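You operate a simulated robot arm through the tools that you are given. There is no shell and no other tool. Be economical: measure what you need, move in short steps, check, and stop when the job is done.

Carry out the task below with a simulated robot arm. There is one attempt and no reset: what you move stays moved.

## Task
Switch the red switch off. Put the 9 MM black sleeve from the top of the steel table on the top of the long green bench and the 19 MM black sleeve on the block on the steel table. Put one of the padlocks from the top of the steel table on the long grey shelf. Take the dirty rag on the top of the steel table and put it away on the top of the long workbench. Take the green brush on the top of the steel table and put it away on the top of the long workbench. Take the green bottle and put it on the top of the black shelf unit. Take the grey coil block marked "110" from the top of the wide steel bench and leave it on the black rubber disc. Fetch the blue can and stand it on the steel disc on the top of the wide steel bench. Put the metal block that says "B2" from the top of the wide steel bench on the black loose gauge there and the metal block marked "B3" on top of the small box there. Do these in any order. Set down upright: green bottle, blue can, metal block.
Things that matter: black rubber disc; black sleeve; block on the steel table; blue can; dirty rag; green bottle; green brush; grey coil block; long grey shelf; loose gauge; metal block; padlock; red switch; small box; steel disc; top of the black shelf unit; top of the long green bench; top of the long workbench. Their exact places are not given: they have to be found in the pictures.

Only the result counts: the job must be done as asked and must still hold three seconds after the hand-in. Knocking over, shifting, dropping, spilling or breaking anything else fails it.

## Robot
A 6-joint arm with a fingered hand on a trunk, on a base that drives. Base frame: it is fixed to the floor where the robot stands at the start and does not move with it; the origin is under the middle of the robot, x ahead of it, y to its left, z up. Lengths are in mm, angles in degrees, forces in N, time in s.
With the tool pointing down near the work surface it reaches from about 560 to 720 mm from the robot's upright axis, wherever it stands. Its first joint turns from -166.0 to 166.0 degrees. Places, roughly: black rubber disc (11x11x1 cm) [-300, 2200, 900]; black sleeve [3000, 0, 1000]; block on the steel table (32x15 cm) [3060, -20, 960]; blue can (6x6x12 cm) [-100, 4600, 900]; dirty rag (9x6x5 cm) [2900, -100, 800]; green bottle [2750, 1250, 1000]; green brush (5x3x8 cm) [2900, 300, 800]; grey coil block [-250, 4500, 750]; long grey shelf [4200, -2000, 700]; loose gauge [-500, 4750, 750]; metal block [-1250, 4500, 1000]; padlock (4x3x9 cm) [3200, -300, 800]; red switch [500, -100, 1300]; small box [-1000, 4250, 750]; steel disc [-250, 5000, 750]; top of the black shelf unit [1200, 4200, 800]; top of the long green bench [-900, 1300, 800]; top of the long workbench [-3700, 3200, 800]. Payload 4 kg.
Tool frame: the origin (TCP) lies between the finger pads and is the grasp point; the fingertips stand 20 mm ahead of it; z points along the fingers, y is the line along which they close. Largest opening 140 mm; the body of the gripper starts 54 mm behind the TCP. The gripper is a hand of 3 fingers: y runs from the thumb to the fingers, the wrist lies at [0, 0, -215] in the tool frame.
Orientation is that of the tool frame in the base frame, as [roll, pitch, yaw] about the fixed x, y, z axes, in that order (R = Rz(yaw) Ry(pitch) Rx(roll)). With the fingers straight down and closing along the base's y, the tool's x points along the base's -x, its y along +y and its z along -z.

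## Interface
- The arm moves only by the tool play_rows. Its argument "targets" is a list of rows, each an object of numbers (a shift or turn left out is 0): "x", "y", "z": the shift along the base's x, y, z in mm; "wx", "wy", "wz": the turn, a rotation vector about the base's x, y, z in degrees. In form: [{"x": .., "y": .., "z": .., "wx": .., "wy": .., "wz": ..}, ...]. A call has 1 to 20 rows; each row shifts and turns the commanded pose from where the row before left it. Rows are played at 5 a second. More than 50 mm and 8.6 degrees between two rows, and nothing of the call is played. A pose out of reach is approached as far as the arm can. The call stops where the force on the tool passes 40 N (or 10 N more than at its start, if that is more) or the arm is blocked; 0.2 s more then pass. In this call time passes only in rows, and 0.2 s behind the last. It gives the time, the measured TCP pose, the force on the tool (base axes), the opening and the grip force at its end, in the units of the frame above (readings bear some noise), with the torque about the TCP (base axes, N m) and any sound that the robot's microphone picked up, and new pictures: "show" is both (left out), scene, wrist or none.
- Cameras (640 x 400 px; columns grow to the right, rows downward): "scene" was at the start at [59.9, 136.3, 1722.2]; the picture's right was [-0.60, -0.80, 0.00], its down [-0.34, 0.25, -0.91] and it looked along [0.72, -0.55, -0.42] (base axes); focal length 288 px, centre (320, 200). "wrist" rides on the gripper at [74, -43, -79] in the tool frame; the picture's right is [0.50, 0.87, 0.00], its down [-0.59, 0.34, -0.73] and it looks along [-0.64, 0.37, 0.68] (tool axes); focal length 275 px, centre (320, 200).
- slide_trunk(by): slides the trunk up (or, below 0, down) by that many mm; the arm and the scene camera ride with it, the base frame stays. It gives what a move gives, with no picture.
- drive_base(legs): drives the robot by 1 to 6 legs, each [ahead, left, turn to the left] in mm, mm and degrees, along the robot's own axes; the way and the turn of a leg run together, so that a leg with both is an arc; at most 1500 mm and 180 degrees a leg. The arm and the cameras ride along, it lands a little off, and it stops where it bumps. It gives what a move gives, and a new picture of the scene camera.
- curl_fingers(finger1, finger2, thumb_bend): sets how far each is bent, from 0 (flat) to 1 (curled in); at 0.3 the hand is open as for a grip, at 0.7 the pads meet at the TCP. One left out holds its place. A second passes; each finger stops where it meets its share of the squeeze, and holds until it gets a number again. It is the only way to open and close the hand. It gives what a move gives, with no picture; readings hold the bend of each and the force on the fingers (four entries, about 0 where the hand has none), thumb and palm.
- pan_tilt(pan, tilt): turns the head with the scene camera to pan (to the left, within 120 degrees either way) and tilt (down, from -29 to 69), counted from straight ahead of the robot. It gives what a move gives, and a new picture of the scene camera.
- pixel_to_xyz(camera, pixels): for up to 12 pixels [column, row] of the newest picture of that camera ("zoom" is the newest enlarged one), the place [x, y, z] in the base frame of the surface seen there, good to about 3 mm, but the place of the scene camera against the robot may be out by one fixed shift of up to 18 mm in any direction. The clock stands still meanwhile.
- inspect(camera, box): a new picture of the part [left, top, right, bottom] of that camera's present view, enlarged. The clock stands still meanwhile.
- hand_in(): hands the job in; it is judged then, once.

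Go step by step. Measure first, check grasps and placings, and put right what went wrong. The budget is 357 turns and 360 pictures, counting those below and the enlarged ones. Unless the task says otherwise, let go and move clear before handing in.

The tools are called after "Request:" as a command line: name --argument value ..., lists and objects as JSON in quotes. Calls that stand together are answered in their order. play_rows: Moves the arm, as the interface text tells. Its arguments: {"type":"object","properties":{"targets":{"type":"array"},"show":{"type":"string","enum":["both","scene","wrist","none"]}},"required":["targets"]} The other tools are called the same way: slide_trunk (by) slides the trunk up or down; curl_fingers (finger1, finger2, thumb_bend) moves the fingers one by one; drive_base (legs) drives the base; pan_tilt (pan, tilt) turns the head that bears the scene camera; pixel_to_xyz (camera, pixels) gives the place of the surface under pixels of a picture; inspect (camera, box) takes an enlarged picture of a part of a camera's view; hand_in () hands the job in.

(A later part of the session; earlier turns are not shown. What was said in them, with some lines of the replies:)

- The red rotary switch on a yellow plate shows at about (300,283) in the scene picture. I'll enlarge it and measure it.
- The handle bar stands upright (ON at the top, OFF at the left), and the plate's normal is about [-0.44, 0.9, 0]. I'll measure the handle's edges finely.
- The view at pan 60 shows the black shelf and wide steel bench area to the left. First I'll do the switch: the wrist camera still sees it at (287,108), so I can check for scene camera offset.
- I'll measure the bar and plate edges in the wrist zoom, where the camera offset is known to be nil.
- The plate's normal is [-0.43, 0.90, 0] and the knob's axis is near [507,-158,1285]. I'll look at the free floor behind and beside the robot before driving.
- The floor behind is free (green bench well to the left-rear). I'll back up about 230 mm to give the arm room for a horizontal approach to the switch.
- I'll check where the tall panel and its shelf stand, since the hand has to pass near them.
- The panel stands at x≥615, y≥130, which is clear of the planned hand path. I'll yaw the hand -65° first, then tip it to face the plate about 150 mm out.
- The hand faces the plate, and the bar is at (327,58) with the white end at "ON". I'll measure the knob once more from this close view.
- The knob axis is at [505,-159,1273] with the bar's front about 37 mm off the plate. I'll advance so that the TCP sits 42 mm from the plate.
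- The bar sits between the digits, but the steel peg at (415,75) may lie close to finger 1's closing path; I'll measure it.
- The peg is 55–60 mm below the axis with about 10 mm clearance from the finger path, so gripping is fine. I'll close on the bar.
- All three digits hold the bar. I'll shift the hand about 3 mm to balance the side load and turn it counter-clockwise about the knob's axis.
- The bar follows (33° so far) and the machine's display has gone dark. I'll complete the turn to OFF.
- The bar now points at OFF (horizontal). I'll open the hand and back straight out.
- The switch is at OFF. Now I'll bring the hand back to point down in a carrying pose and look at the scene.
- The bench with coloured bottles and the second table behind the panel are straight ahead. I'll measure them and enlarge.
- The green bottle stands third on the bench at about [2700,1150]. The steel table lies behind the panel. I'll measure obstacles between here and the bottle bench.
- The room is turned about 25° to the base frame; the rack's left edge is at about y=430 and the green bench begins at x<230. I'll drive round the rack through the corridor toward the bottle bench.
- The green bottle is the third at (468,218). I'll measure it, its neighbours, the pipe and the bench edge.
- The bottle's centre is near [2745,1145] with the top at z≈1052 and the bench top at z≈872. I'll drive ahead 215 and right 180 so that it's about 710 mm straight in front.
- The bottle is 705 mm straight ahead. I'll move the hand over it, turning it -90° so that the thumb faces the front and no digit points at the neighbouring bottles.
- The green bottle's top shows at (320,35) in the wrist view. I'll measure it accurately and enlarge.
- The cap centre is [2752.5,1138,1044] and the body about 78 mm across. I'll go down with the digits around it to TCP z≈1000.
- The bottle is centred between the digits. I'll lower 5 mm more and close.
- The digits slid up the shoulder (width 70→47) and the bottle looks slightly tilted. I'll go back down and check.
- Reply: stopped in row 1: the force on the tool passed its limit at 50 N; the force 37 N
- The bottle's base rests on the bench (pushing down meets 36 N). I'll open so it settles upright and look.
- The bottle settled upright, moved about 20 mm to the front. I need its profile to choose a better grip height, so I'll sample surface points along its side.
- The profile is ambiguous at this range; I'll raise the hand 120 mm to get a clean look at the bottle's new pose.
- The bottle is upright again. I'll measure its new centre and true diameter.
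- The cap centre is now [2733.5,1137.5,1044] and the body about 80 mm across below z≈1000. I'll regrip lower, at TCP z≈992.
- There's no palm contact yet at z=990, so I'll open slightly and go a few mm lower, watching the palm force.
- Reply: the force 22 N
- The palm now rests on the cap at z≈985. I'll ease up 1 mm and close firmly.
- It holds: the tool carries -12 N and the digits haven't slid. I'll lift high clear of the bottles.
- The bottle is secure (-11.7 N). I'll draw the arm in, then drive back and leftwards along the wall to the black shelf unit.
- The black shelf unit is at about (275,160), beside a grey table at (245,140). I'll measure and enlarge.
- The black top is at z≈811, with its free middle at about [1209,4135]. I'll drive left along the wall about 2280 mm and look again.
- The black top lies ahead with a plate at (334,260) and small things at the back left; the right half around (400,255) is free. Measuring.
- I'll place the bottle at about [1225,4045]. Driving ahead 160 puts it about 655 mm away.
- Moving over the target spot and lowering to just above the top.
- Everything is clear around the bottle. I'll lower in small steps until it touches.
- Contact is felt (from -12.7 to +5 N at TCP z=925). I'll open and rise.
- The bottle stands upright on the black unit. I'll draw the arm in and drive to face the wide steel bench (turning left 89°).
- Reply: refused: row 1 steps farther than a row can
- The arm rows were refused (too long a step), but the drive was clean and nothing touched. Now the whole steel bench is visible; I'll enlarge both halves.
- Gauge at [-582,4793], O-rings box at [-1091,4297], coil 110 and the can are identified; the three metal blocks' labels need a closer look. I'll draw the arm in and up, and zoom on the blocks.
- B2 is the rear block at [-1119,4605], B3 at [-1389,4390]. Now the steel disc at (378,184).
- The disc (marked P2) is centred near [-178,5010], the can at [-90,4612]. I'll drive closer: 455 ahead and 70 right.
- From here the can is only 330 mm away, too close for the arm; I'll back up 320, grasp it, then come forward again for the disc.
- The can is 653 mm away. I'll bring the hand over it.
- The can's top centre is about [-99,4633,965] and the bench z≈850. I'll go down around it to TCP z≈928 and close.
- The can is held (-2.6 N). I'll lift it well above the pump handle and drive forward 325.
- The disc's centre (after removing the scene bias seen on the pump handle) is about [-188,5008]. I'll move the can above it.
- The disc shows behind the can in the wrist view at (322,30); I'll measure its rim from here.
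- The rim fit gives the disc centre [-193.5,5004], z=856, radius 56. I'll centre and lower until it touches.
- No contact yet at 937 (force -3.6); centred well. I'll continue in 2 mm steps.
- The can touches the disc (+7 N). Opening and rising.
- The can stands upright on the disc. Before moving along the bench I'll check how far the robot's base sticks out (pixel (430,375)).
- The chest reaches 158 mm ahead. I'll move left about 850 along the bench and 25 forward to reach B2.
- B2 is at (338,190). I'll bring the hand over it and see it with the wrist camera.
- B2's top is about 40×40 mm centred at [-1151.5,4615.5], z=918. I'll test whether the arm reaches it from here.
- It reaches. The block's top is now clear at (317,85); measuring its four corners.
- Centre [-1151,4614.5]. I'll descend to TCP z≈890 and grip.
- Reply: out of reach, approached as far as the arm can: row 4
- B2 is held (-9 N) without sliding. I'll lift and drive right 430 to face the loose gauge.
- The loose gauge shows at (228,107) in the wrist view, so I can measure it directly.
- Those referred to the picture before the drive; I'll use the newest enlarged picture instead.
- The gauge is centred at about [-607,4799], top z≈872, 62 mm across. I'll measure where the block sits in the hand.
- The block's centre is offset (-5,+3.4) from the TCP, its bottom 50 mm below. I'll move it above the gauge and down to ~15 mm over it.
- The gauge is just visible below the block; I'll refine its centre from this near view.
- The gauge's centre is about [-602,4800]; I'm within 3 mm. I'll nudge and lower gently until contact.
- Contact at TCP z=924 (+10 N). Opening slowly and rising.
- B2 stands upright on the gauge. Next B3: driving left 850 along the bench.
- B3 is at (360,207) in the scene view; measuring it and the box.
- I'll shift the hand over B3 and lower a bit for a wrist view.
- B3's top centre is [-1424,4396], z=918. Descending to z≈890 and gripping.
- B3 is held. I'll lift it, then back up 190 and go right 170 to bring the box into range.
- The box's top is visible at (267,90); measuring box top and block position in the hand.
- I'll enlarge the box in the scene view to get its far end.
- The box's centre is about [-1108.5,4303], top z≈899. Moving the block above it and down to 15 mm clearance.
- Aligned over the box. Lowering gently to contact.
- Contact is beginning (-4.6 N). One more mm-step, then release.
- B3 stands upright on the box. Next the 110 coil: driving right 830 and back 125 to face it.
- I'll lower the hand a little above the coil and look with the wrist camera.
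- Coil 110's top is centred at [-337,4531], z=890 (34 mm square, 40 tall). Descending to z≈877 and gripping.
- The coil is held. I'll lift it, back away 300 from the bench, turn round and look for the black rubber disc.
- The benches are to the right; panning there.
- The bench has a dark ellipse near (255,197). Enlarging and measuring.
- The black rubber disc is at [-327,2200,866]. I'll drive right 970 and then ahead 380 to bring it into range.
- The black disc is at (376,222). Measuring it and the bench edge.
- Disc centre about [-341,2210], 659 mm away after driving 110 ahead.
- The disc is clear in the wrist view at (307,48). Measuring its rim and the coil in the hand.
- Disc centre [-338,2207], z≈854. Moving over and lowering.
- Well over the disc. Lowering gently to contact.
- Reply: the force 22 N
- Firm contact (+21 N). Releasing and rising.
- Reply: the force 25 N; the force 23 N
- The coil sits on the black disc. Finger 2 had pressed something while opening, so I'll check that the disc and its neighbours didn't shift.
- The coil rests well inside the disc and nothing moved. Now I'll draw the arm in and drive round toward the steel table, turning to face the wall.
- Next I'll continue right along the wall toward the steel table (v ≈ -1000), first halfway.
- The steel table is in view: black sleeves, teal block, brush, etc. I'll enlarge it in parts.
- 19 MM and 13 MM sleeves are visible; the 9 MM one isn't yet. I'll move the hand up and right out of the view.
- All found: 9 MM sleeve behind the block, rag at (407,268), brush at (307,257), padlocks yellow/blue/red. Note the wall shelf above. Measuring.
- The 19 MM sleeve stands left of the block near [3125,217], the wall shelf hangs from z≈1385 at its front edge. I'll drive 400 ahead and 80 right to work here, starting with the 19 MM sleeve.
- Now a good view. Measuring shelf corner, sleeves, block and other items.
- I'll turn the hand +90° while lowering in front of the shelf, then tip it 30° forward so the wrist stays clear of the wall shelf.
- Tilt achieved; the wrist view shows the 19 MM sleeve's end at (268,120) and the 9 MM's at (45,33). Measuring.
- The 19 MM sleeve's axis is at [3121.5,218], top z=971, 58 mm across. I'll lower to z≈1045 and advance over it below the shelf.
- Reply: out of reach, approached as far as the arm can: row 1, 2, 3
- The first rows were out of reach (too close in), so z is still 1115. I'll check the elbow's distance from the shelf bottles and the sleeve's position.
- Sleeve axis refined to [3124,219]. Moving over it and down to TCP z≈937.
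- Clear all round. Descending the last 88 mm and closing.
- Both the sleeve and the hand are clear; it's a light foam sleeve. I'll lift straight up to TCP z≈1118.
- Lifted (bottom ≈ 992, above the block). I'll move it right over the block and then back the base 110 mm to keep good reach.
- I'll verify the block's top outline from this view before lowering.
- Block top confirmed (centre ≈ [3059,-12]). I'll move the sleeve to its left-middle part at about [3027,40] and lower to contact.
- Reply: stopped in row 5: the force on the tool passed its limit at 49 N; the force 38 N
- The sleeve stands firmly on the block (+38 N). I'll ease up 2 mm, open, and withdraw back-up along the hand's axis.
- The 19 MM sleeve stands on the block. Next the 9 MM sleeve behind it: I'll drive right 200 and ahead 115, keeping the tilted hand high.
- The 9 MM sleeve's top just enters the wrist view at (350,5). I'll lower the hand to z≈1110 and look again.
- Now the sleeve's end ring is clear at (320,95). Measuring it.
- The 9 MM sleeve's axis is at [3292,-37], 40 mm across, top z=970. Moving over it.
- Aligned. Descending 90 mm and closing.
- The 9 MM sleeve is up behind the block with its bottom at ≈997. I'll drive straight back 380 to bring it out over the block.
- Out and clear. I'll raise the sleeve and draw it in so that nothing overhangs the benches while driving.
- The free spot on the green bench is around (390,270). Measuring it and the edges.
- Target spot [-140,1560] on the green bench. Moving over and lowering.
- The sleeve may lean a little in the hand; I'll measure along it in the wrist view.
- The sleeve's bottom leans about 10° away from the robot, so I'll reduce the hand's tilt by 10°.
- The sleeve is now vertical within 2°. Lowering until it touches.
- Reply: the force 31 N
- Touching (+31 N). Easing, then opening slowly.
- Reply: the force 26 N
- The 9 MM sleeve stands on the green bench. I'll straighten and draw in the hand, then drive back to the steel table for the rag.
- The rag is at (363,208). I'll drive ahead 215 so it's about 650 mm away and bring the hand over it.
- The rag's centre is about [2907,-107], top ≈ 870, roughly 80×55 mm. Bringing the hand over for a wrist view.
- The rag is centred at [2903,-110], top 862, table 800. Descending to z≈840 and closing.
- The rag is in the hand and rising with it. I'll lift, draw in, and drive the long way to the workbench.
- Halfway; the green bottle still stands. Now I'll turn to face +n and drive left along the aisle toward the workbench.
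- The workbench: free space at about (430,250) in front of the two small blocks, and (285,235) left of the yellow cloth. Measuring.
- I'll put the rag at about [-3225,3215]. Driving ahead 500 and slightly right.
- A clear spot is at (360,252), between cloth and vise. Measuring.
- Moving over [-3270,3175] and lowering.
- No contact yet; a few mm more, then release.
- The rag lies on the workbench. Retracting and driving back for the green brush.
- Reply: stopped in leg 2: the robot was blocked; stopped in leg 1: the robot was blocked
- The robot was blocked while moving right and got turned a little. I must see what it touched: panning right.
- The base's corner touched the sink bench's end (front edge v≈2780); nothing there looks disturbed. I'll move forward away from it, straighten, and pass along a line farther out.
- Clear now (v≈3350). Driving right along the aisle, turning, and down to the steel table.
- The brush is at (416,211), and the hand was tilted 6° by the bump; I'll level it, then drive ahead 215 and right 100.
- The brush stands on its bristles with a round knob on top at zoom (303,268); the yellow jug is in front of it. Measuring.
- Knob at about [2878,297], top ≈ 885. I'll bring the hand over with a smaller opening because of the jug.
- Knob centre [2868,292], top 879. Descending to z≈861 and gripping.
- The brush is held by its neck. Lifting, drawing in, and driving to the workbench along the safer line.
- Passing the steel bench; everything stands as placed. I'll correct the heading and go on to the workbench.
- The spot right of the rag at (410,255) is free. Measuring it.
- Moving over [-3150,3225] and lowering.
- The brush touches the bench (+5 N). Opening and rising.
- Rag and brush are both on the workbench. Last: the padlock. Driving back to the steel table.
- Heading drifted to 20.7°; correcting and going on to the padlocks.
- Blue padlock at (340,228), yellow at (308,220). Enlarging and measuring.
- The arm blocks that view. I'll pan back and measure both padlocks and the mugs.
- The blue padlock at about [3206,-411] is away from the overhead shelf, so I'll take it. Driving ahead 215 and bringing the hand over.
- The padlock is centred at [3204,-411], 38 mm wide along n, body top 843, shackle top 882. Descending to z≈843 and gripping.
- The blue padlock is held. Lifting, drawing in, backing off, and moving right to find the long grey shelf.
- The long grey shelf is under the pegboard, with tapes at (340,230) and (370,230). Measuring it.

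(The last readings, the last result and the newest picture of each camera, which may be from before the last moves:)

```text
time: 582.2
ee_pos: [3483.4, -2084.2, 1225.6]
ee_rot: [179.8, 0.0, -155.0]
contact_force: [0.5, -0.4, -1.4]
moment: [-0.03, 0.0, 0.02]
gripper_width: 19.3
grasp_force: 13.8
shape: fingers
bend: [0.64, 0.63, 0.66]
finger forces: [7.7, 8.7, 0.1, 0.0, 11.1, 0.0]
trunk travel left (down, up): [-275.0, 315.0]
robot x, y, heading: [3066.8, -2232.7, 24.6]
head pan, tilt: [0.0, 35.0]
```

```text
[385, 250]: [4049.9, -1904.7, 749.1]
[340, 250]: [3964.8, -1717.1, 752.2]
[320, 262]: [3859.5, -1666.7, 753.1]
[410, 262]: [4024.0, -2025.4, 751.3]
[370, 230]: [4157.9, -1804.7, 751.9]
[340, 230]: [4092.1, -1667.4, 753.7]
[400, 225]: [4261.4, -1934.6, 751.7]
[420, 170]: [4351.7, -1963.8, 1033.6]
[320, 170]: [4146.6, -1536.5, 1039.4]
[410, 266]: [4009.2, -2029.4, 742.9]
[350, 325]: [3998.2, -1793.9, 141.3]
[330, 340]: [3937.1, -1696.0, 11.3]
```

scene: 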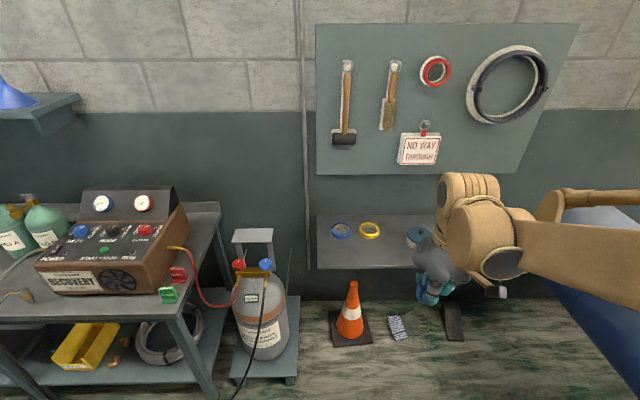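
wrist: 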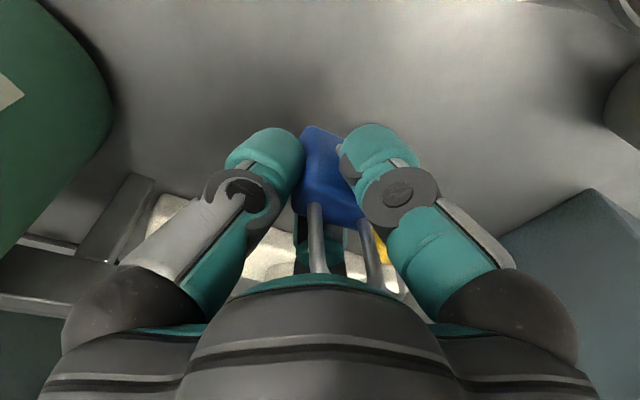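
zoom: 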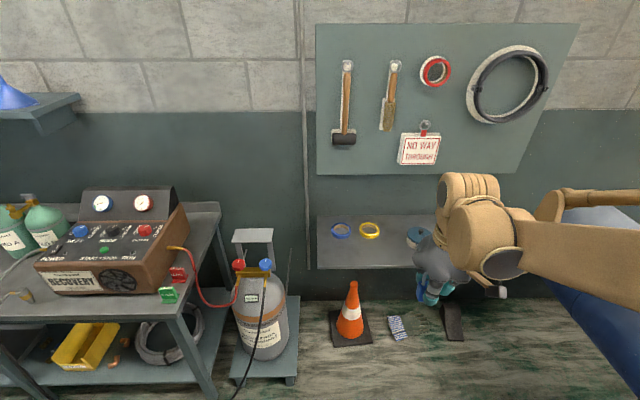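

Shelf top z≈740–751, front edge u≈2765. I'll place the padlock at about [4050,-1914]; driving ahead 380 and right 135.

Request:
drive_base --legs '[[0, -135, 0.6], [385, 0, 0]]'

Request:
pan_tilt --pan -5 --tilt 50

Request:
slide_trunk --by -100

```text
time: 585.5
ee_pos: [3881.5, -2032.6, 1225.7]
ee_rot: [179.8, -0.1, -153.9]
contact_force: [0.6, -0.2, -1.5]
moment: [-0.01, 0.01, 0.0]
gripper_width: 19.7
grasp_force: 14.0
shape: fingers
bend: [0.64, 0.63, 0.66]
finger forces: [7.7, 8.7, 0.0, 0.0, 11.1, 0.0]
trunk travel left (down, up): [-275.0, 315.0]
robot x, y, heading: [3465.5, -2188.5, 26.1]
head pan, tilt: [0.0, 35.0]
```

scene: 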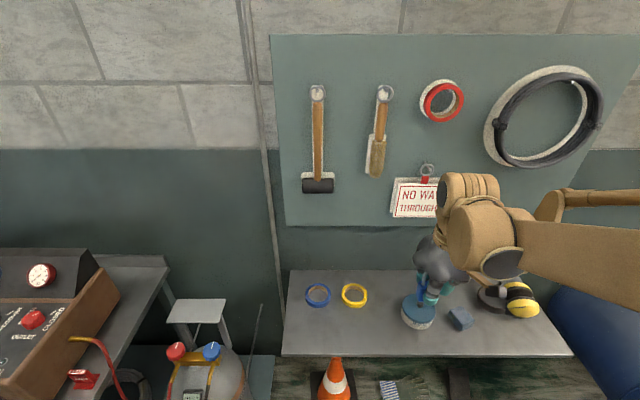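

```text
time: 586.3
ee_pos: [3881.2, -2032.5, 1226.6]
ee_rot: [179.9, -0.1, -153.8]
contact_force: [0.3, 0.2, -1.5]
moment: [0.01, 0.02, 0.01]
gripper_width: 19.4
grasp_force: 13.9
shape: fingers
bend: [0.64, 0.63, 0.66]
finger forces: [7.7, 8.7, 0.0, 0.0, 11.1, 0.0]
trunk travel left (down, up): [-275.0, 315.0]
robot x, y, heading: [3468.3, -2188.7, 25.9]
head pan, tilt: [-5.0, 50.0]
```

scene: 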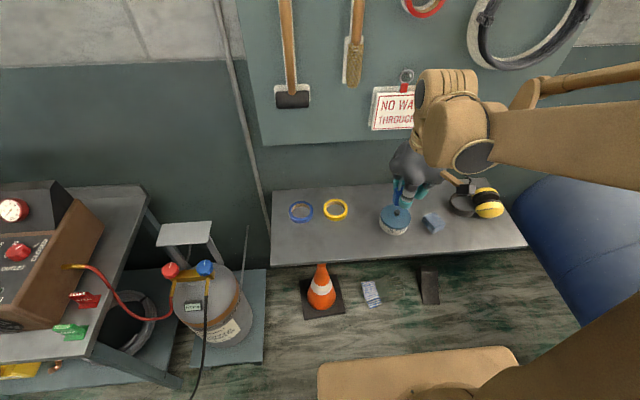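

```text
time: 587.6
ee_pos: [3881.5, -2032.6, 1126.6]
ee_rot: [179.9, -0.1, -154.0]
contact_force: [0.1, 1.3, -0.6]
moment: [0.01, 0.0, 0.02]
gripper_width: 19.2
grasp_force: 13.4
shape: fingers
bend: [0.64, 0.63, 0.66]
finger forces: [7.7, 8.7, 0.0, 0.0, 11.0, 0.0]
trunk travel left (down, up): [-175.0, 415.0]
robot x, y, heading: [3464.9, -2189.6, 26.0]
head pan, tilt: [-5.0, 50.0]
```

Free spot on the shelf at (345,240), in front of the tapes. Measuring.

Request:
pixel_to_xyz --camera "scene" --pixels '[[345, 240], [330, 240], [355, 245], [345, 258], [335, 218], [380, 228], [300, 240], [360, 225]]'

```text
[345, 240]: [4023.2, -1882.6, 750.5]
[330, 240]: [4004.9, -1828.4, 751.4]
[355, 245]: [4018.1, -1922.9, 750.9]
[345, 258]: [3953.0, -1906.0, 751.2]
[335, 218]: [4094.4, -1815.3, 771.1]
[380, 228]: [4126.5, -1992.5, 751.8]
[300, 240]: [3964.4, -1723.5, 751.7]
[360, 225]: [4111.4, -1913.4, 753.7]
```

Target [4005,-1885]. Moving over and lowering.

Request:
play_rows --targets '[{"x": 24.7, "y": 29.5}, {"x": 24.7, "y": 29.5}, {"x": 24.7, "y": 29.5}, {"x": 24.7, "y": 29.5}, {"x": 24.7, "y": 29.5}, {"z": -41}, {"z": -41}, {"z": -41}, {"z": -41}, {"z": -41}, {"z": -41}, {"z": -41}, {"z": -35}]'

```text
time: 590.5
ee_pos: [4005.6, -1883.9, 803.5]
ee_rot: [179.9, -0.1, -153.9]
contact_force: [-0.3, 0.3, -1.9]
moment: [-0.01, 0.01, 0.03]
gripper_width: 18.9
grasp_force: 13.8
shape: fingers
bend: [0.64, 0.63, 0.66]
finger forces: [7.6, 8.4, 0.0, 0.1, 10.2, 0.0]
trunk travel left (down, up): [-175.0, 415.0]
robot x, y, heading: [3466.4, -2192.4, 25.5]
head pan, tilt: [-5.0, 50.0]
```

scene: 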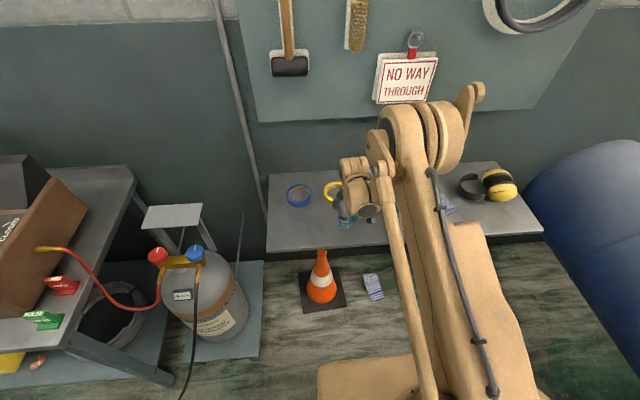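
wrist: 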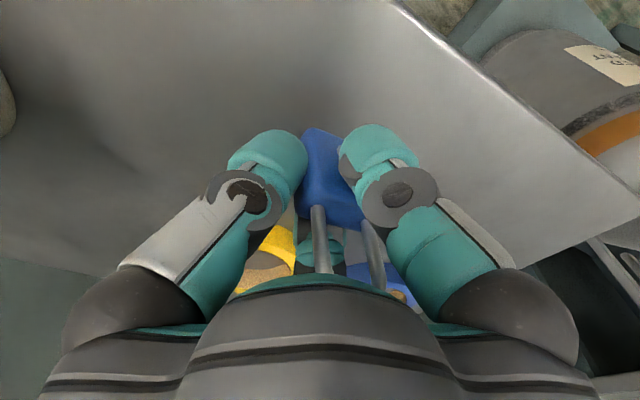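

Over a free part of the shelf. Lowering to contact.

Request:
play_rows --targets '[{"z": -8}, {"z": -5}, {"z": -4}, {"z": -3}]' --show "none"

Request:
play_rows --targets '[{"z": -2}]' --show "none"

```text
time: 591.5
ee_pos: [4005.5, -1883.7, 783.9]
ee_rot: [180.0, -0.1, -153.9]
contact_force: [0.8, 0.7, -1.1]
moment: [-0.06, 0.02, 0.03]
gripper_width: 18.9
grasp_force: 13.4
shape: fingers
bend: [0.64, 0.63, 0.66]
finger forces: [7.5, 8.3, 0.0, 0.0, 10.3, 0.0]
trunk travel left (down, up): [-175.0, 415.0]
robot x, y, heading: [3468.2, -2188.9, 25.9]
head pan, tilt: [-5.0, 50.0]
```

```text
time: 591.9
ee_pos: [4004.8, -1885.4, 782.5]
ee_rot: [179.9, -0.1, -153.9]
contact_force: [0.1, 0.1, -1.9]
moment: [-0.01, 0.03, -0.02]
gripper_width: 18.9
grasp_force: 13.5
shape: fingers
bend: [0.64, 0.63, 0.66]
finger forces: [7.6, 8.5, 0.1, 0.0, 10.3, 0.0]
trunk travel left (down, up): [-175.0, 415.0]
robot x, y, heading: [3468.3, -2188.3, 25.9]
head pan, tilt: [-5.0, 50.0]
```

Request:
play_rows --targets '[{"z": -2}]' --show "none"

Request:
play_rows --targets '[{"z": -2}]' --show "wrist"

```text
time: 592.2
ee_pos: [4005.0, -1885.8, 780.1]
ee_rot: [180.0, 0.0, -154.0]
contact_force: [1.1, -0.5, 2.7]
moment: [0.06, 0.0, -0.03]
gripper_width: 18.6
grasp_force: 14.6
shape: fingers
bend: [0.64, 0.63, 0.66]
finger forces: [8.5, 9.7, 0.0, 0.0, 10.7, 0.0]
trunk travel left (down, up): [-175.0, 415.0]
robot x, y, heading: [3468.3, -2191.5, 25.7]
head pan, tilt: [-5.0, 50.0]
```

```text
time: 592.6
ee_pos: [4003.9, -1886.0, 779.6]
ee_rot: [179.9, -0.1, -153.9]
contact_force: [2.5, -3.2, 9.0]
moment: [0.18, 0.02, -0.03]
gripper_width: 18.4
grasp_force: 17.0
shape: fingers
bend: [0.64, 0.63, 0.66]
finger forces: [10.2, 12.2, 0.0, 0.0, 11.4, 0.1]
trunk travel left (down, up): [-175.0, 415.0]
robot x, y, heading: [3467.1, -2190.1, 25.7]
head pan, tilt: [-5.0, 50.0]
```

wrist: 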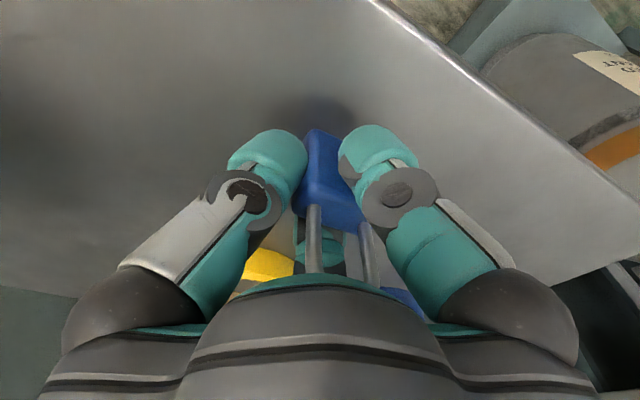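

The padlock touches (+9 N). I'll open only part-way (the yellow tape is near finger 2) and rise.

Request:
curl_fingers --finger1 0.55 --finger2 0.55 --thumb_bend 0.55

Request:
play_rows --targets '[{"z": 25}, {"z": 45}, {"z": 45}, {"z": 45}, {"z": 45}, {"z": 40}]'

Request:
inspect --camera "scene" --box '[260, 150, 420, 270]'

```text
time: 593.6
ee_pos: [4005.0, -1884.9, 778.7]
ee_rot: [179.9, -0.1, -153.9]
contact_force: [-0.6, 0.3, 0.0]
moment: [-0.01, 0.0, 0.01]
gripper_width: 47.6
grasp_force: 0.0
shape: fingers
bend: [0.55, 0.55, 0.55]
finger forces: [0.0, 0.0, 0.0, 0.0, 0.1, 0.0]
trunk travel left (down, up): [-175.0, 415.0]
robot x, y, heading: [3466.7, -2193.1, 25.7]
head pan, tilt: [-5.0, 50.0]
```

```text
time: 595.0
ee_pos: [4004.4, -1883.6, 1025.9]
ee_rot: [179.9, -0.1, -153.9]
contact_force: [-0.6, 0.6, 0.4]
moment: [-0.02, -0.01, 0.0]
gripper_width: 47.5
grasp_force: 0.0
shape: fingers
bend: [0.55, 0.55, 0.55]
finger forces: [0.0, 0.1, 0.0, 0.0, 0.0, 0.0]
trunk travel left (down, up): [-175.0, 415.0]
robot x, y, heading: [3467.6, -2190.6, 25.6]
head pan, tilt: [-5.0, 50.0]
```

scene: 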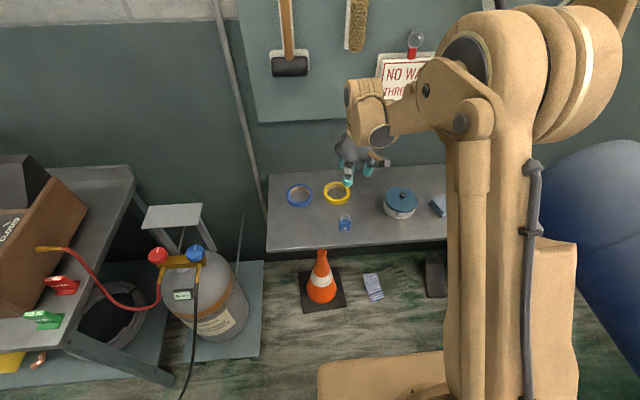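
wrist: 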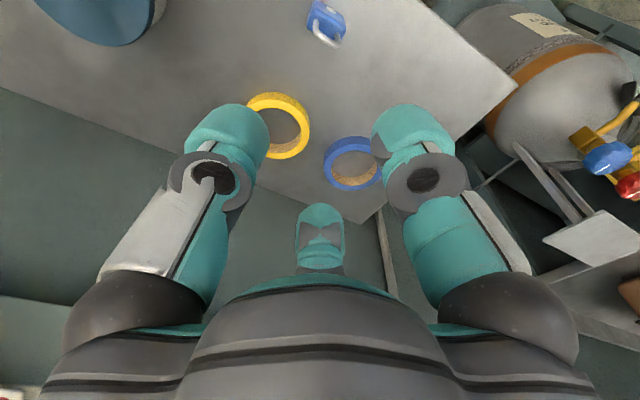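

```text
3.33 times, centred on (340, 210) of scene
```

zoom: 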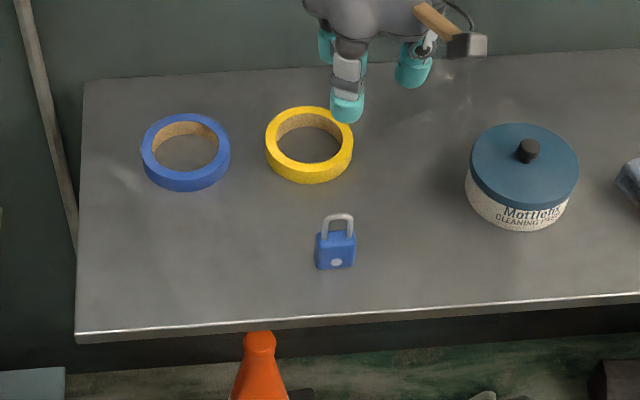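

The blue padlock stands on the grey shelf and the hand is clear. All ten items have been placed and checked in pictures: switch at OFF, both sleeves, padlock, rag, brush, bottle, coil, can, B2 and B3. I'll hand in.

Request:
hand_in

```text
The job is handed in.
```

I did all ten jobs and handed the work in, checking each placement in the pictures. The judging result has not come back.

- **Red switch:** it is turned to OFF, and the machine's display went dark.
- **Black sleeves:** the 9 MM sleeve stands on the long green bench, and the 19 MM sleeve stands on the block on the steel table.
- **Padlock:** the blue one is on the long grey shelf.
- **Dirty rag and green brush:** both are on the long workbench.
- **Green bottle:** it stands upright on the black shelf unit. My first grip slipped and moved it about 20 mm on its bench before I got hold of it.
- **Coil "110":** it is on the black rubber disc.
- **Blue can:** it stands upright on the steel disc.
- **Metal blocks:** B2 stands on the loose gauge and B3 on the small box, both upright.

While driving away from the workbench, the robot's base touched the end of the sink bench. Nothing there looked moved or knocked over in the pictures.
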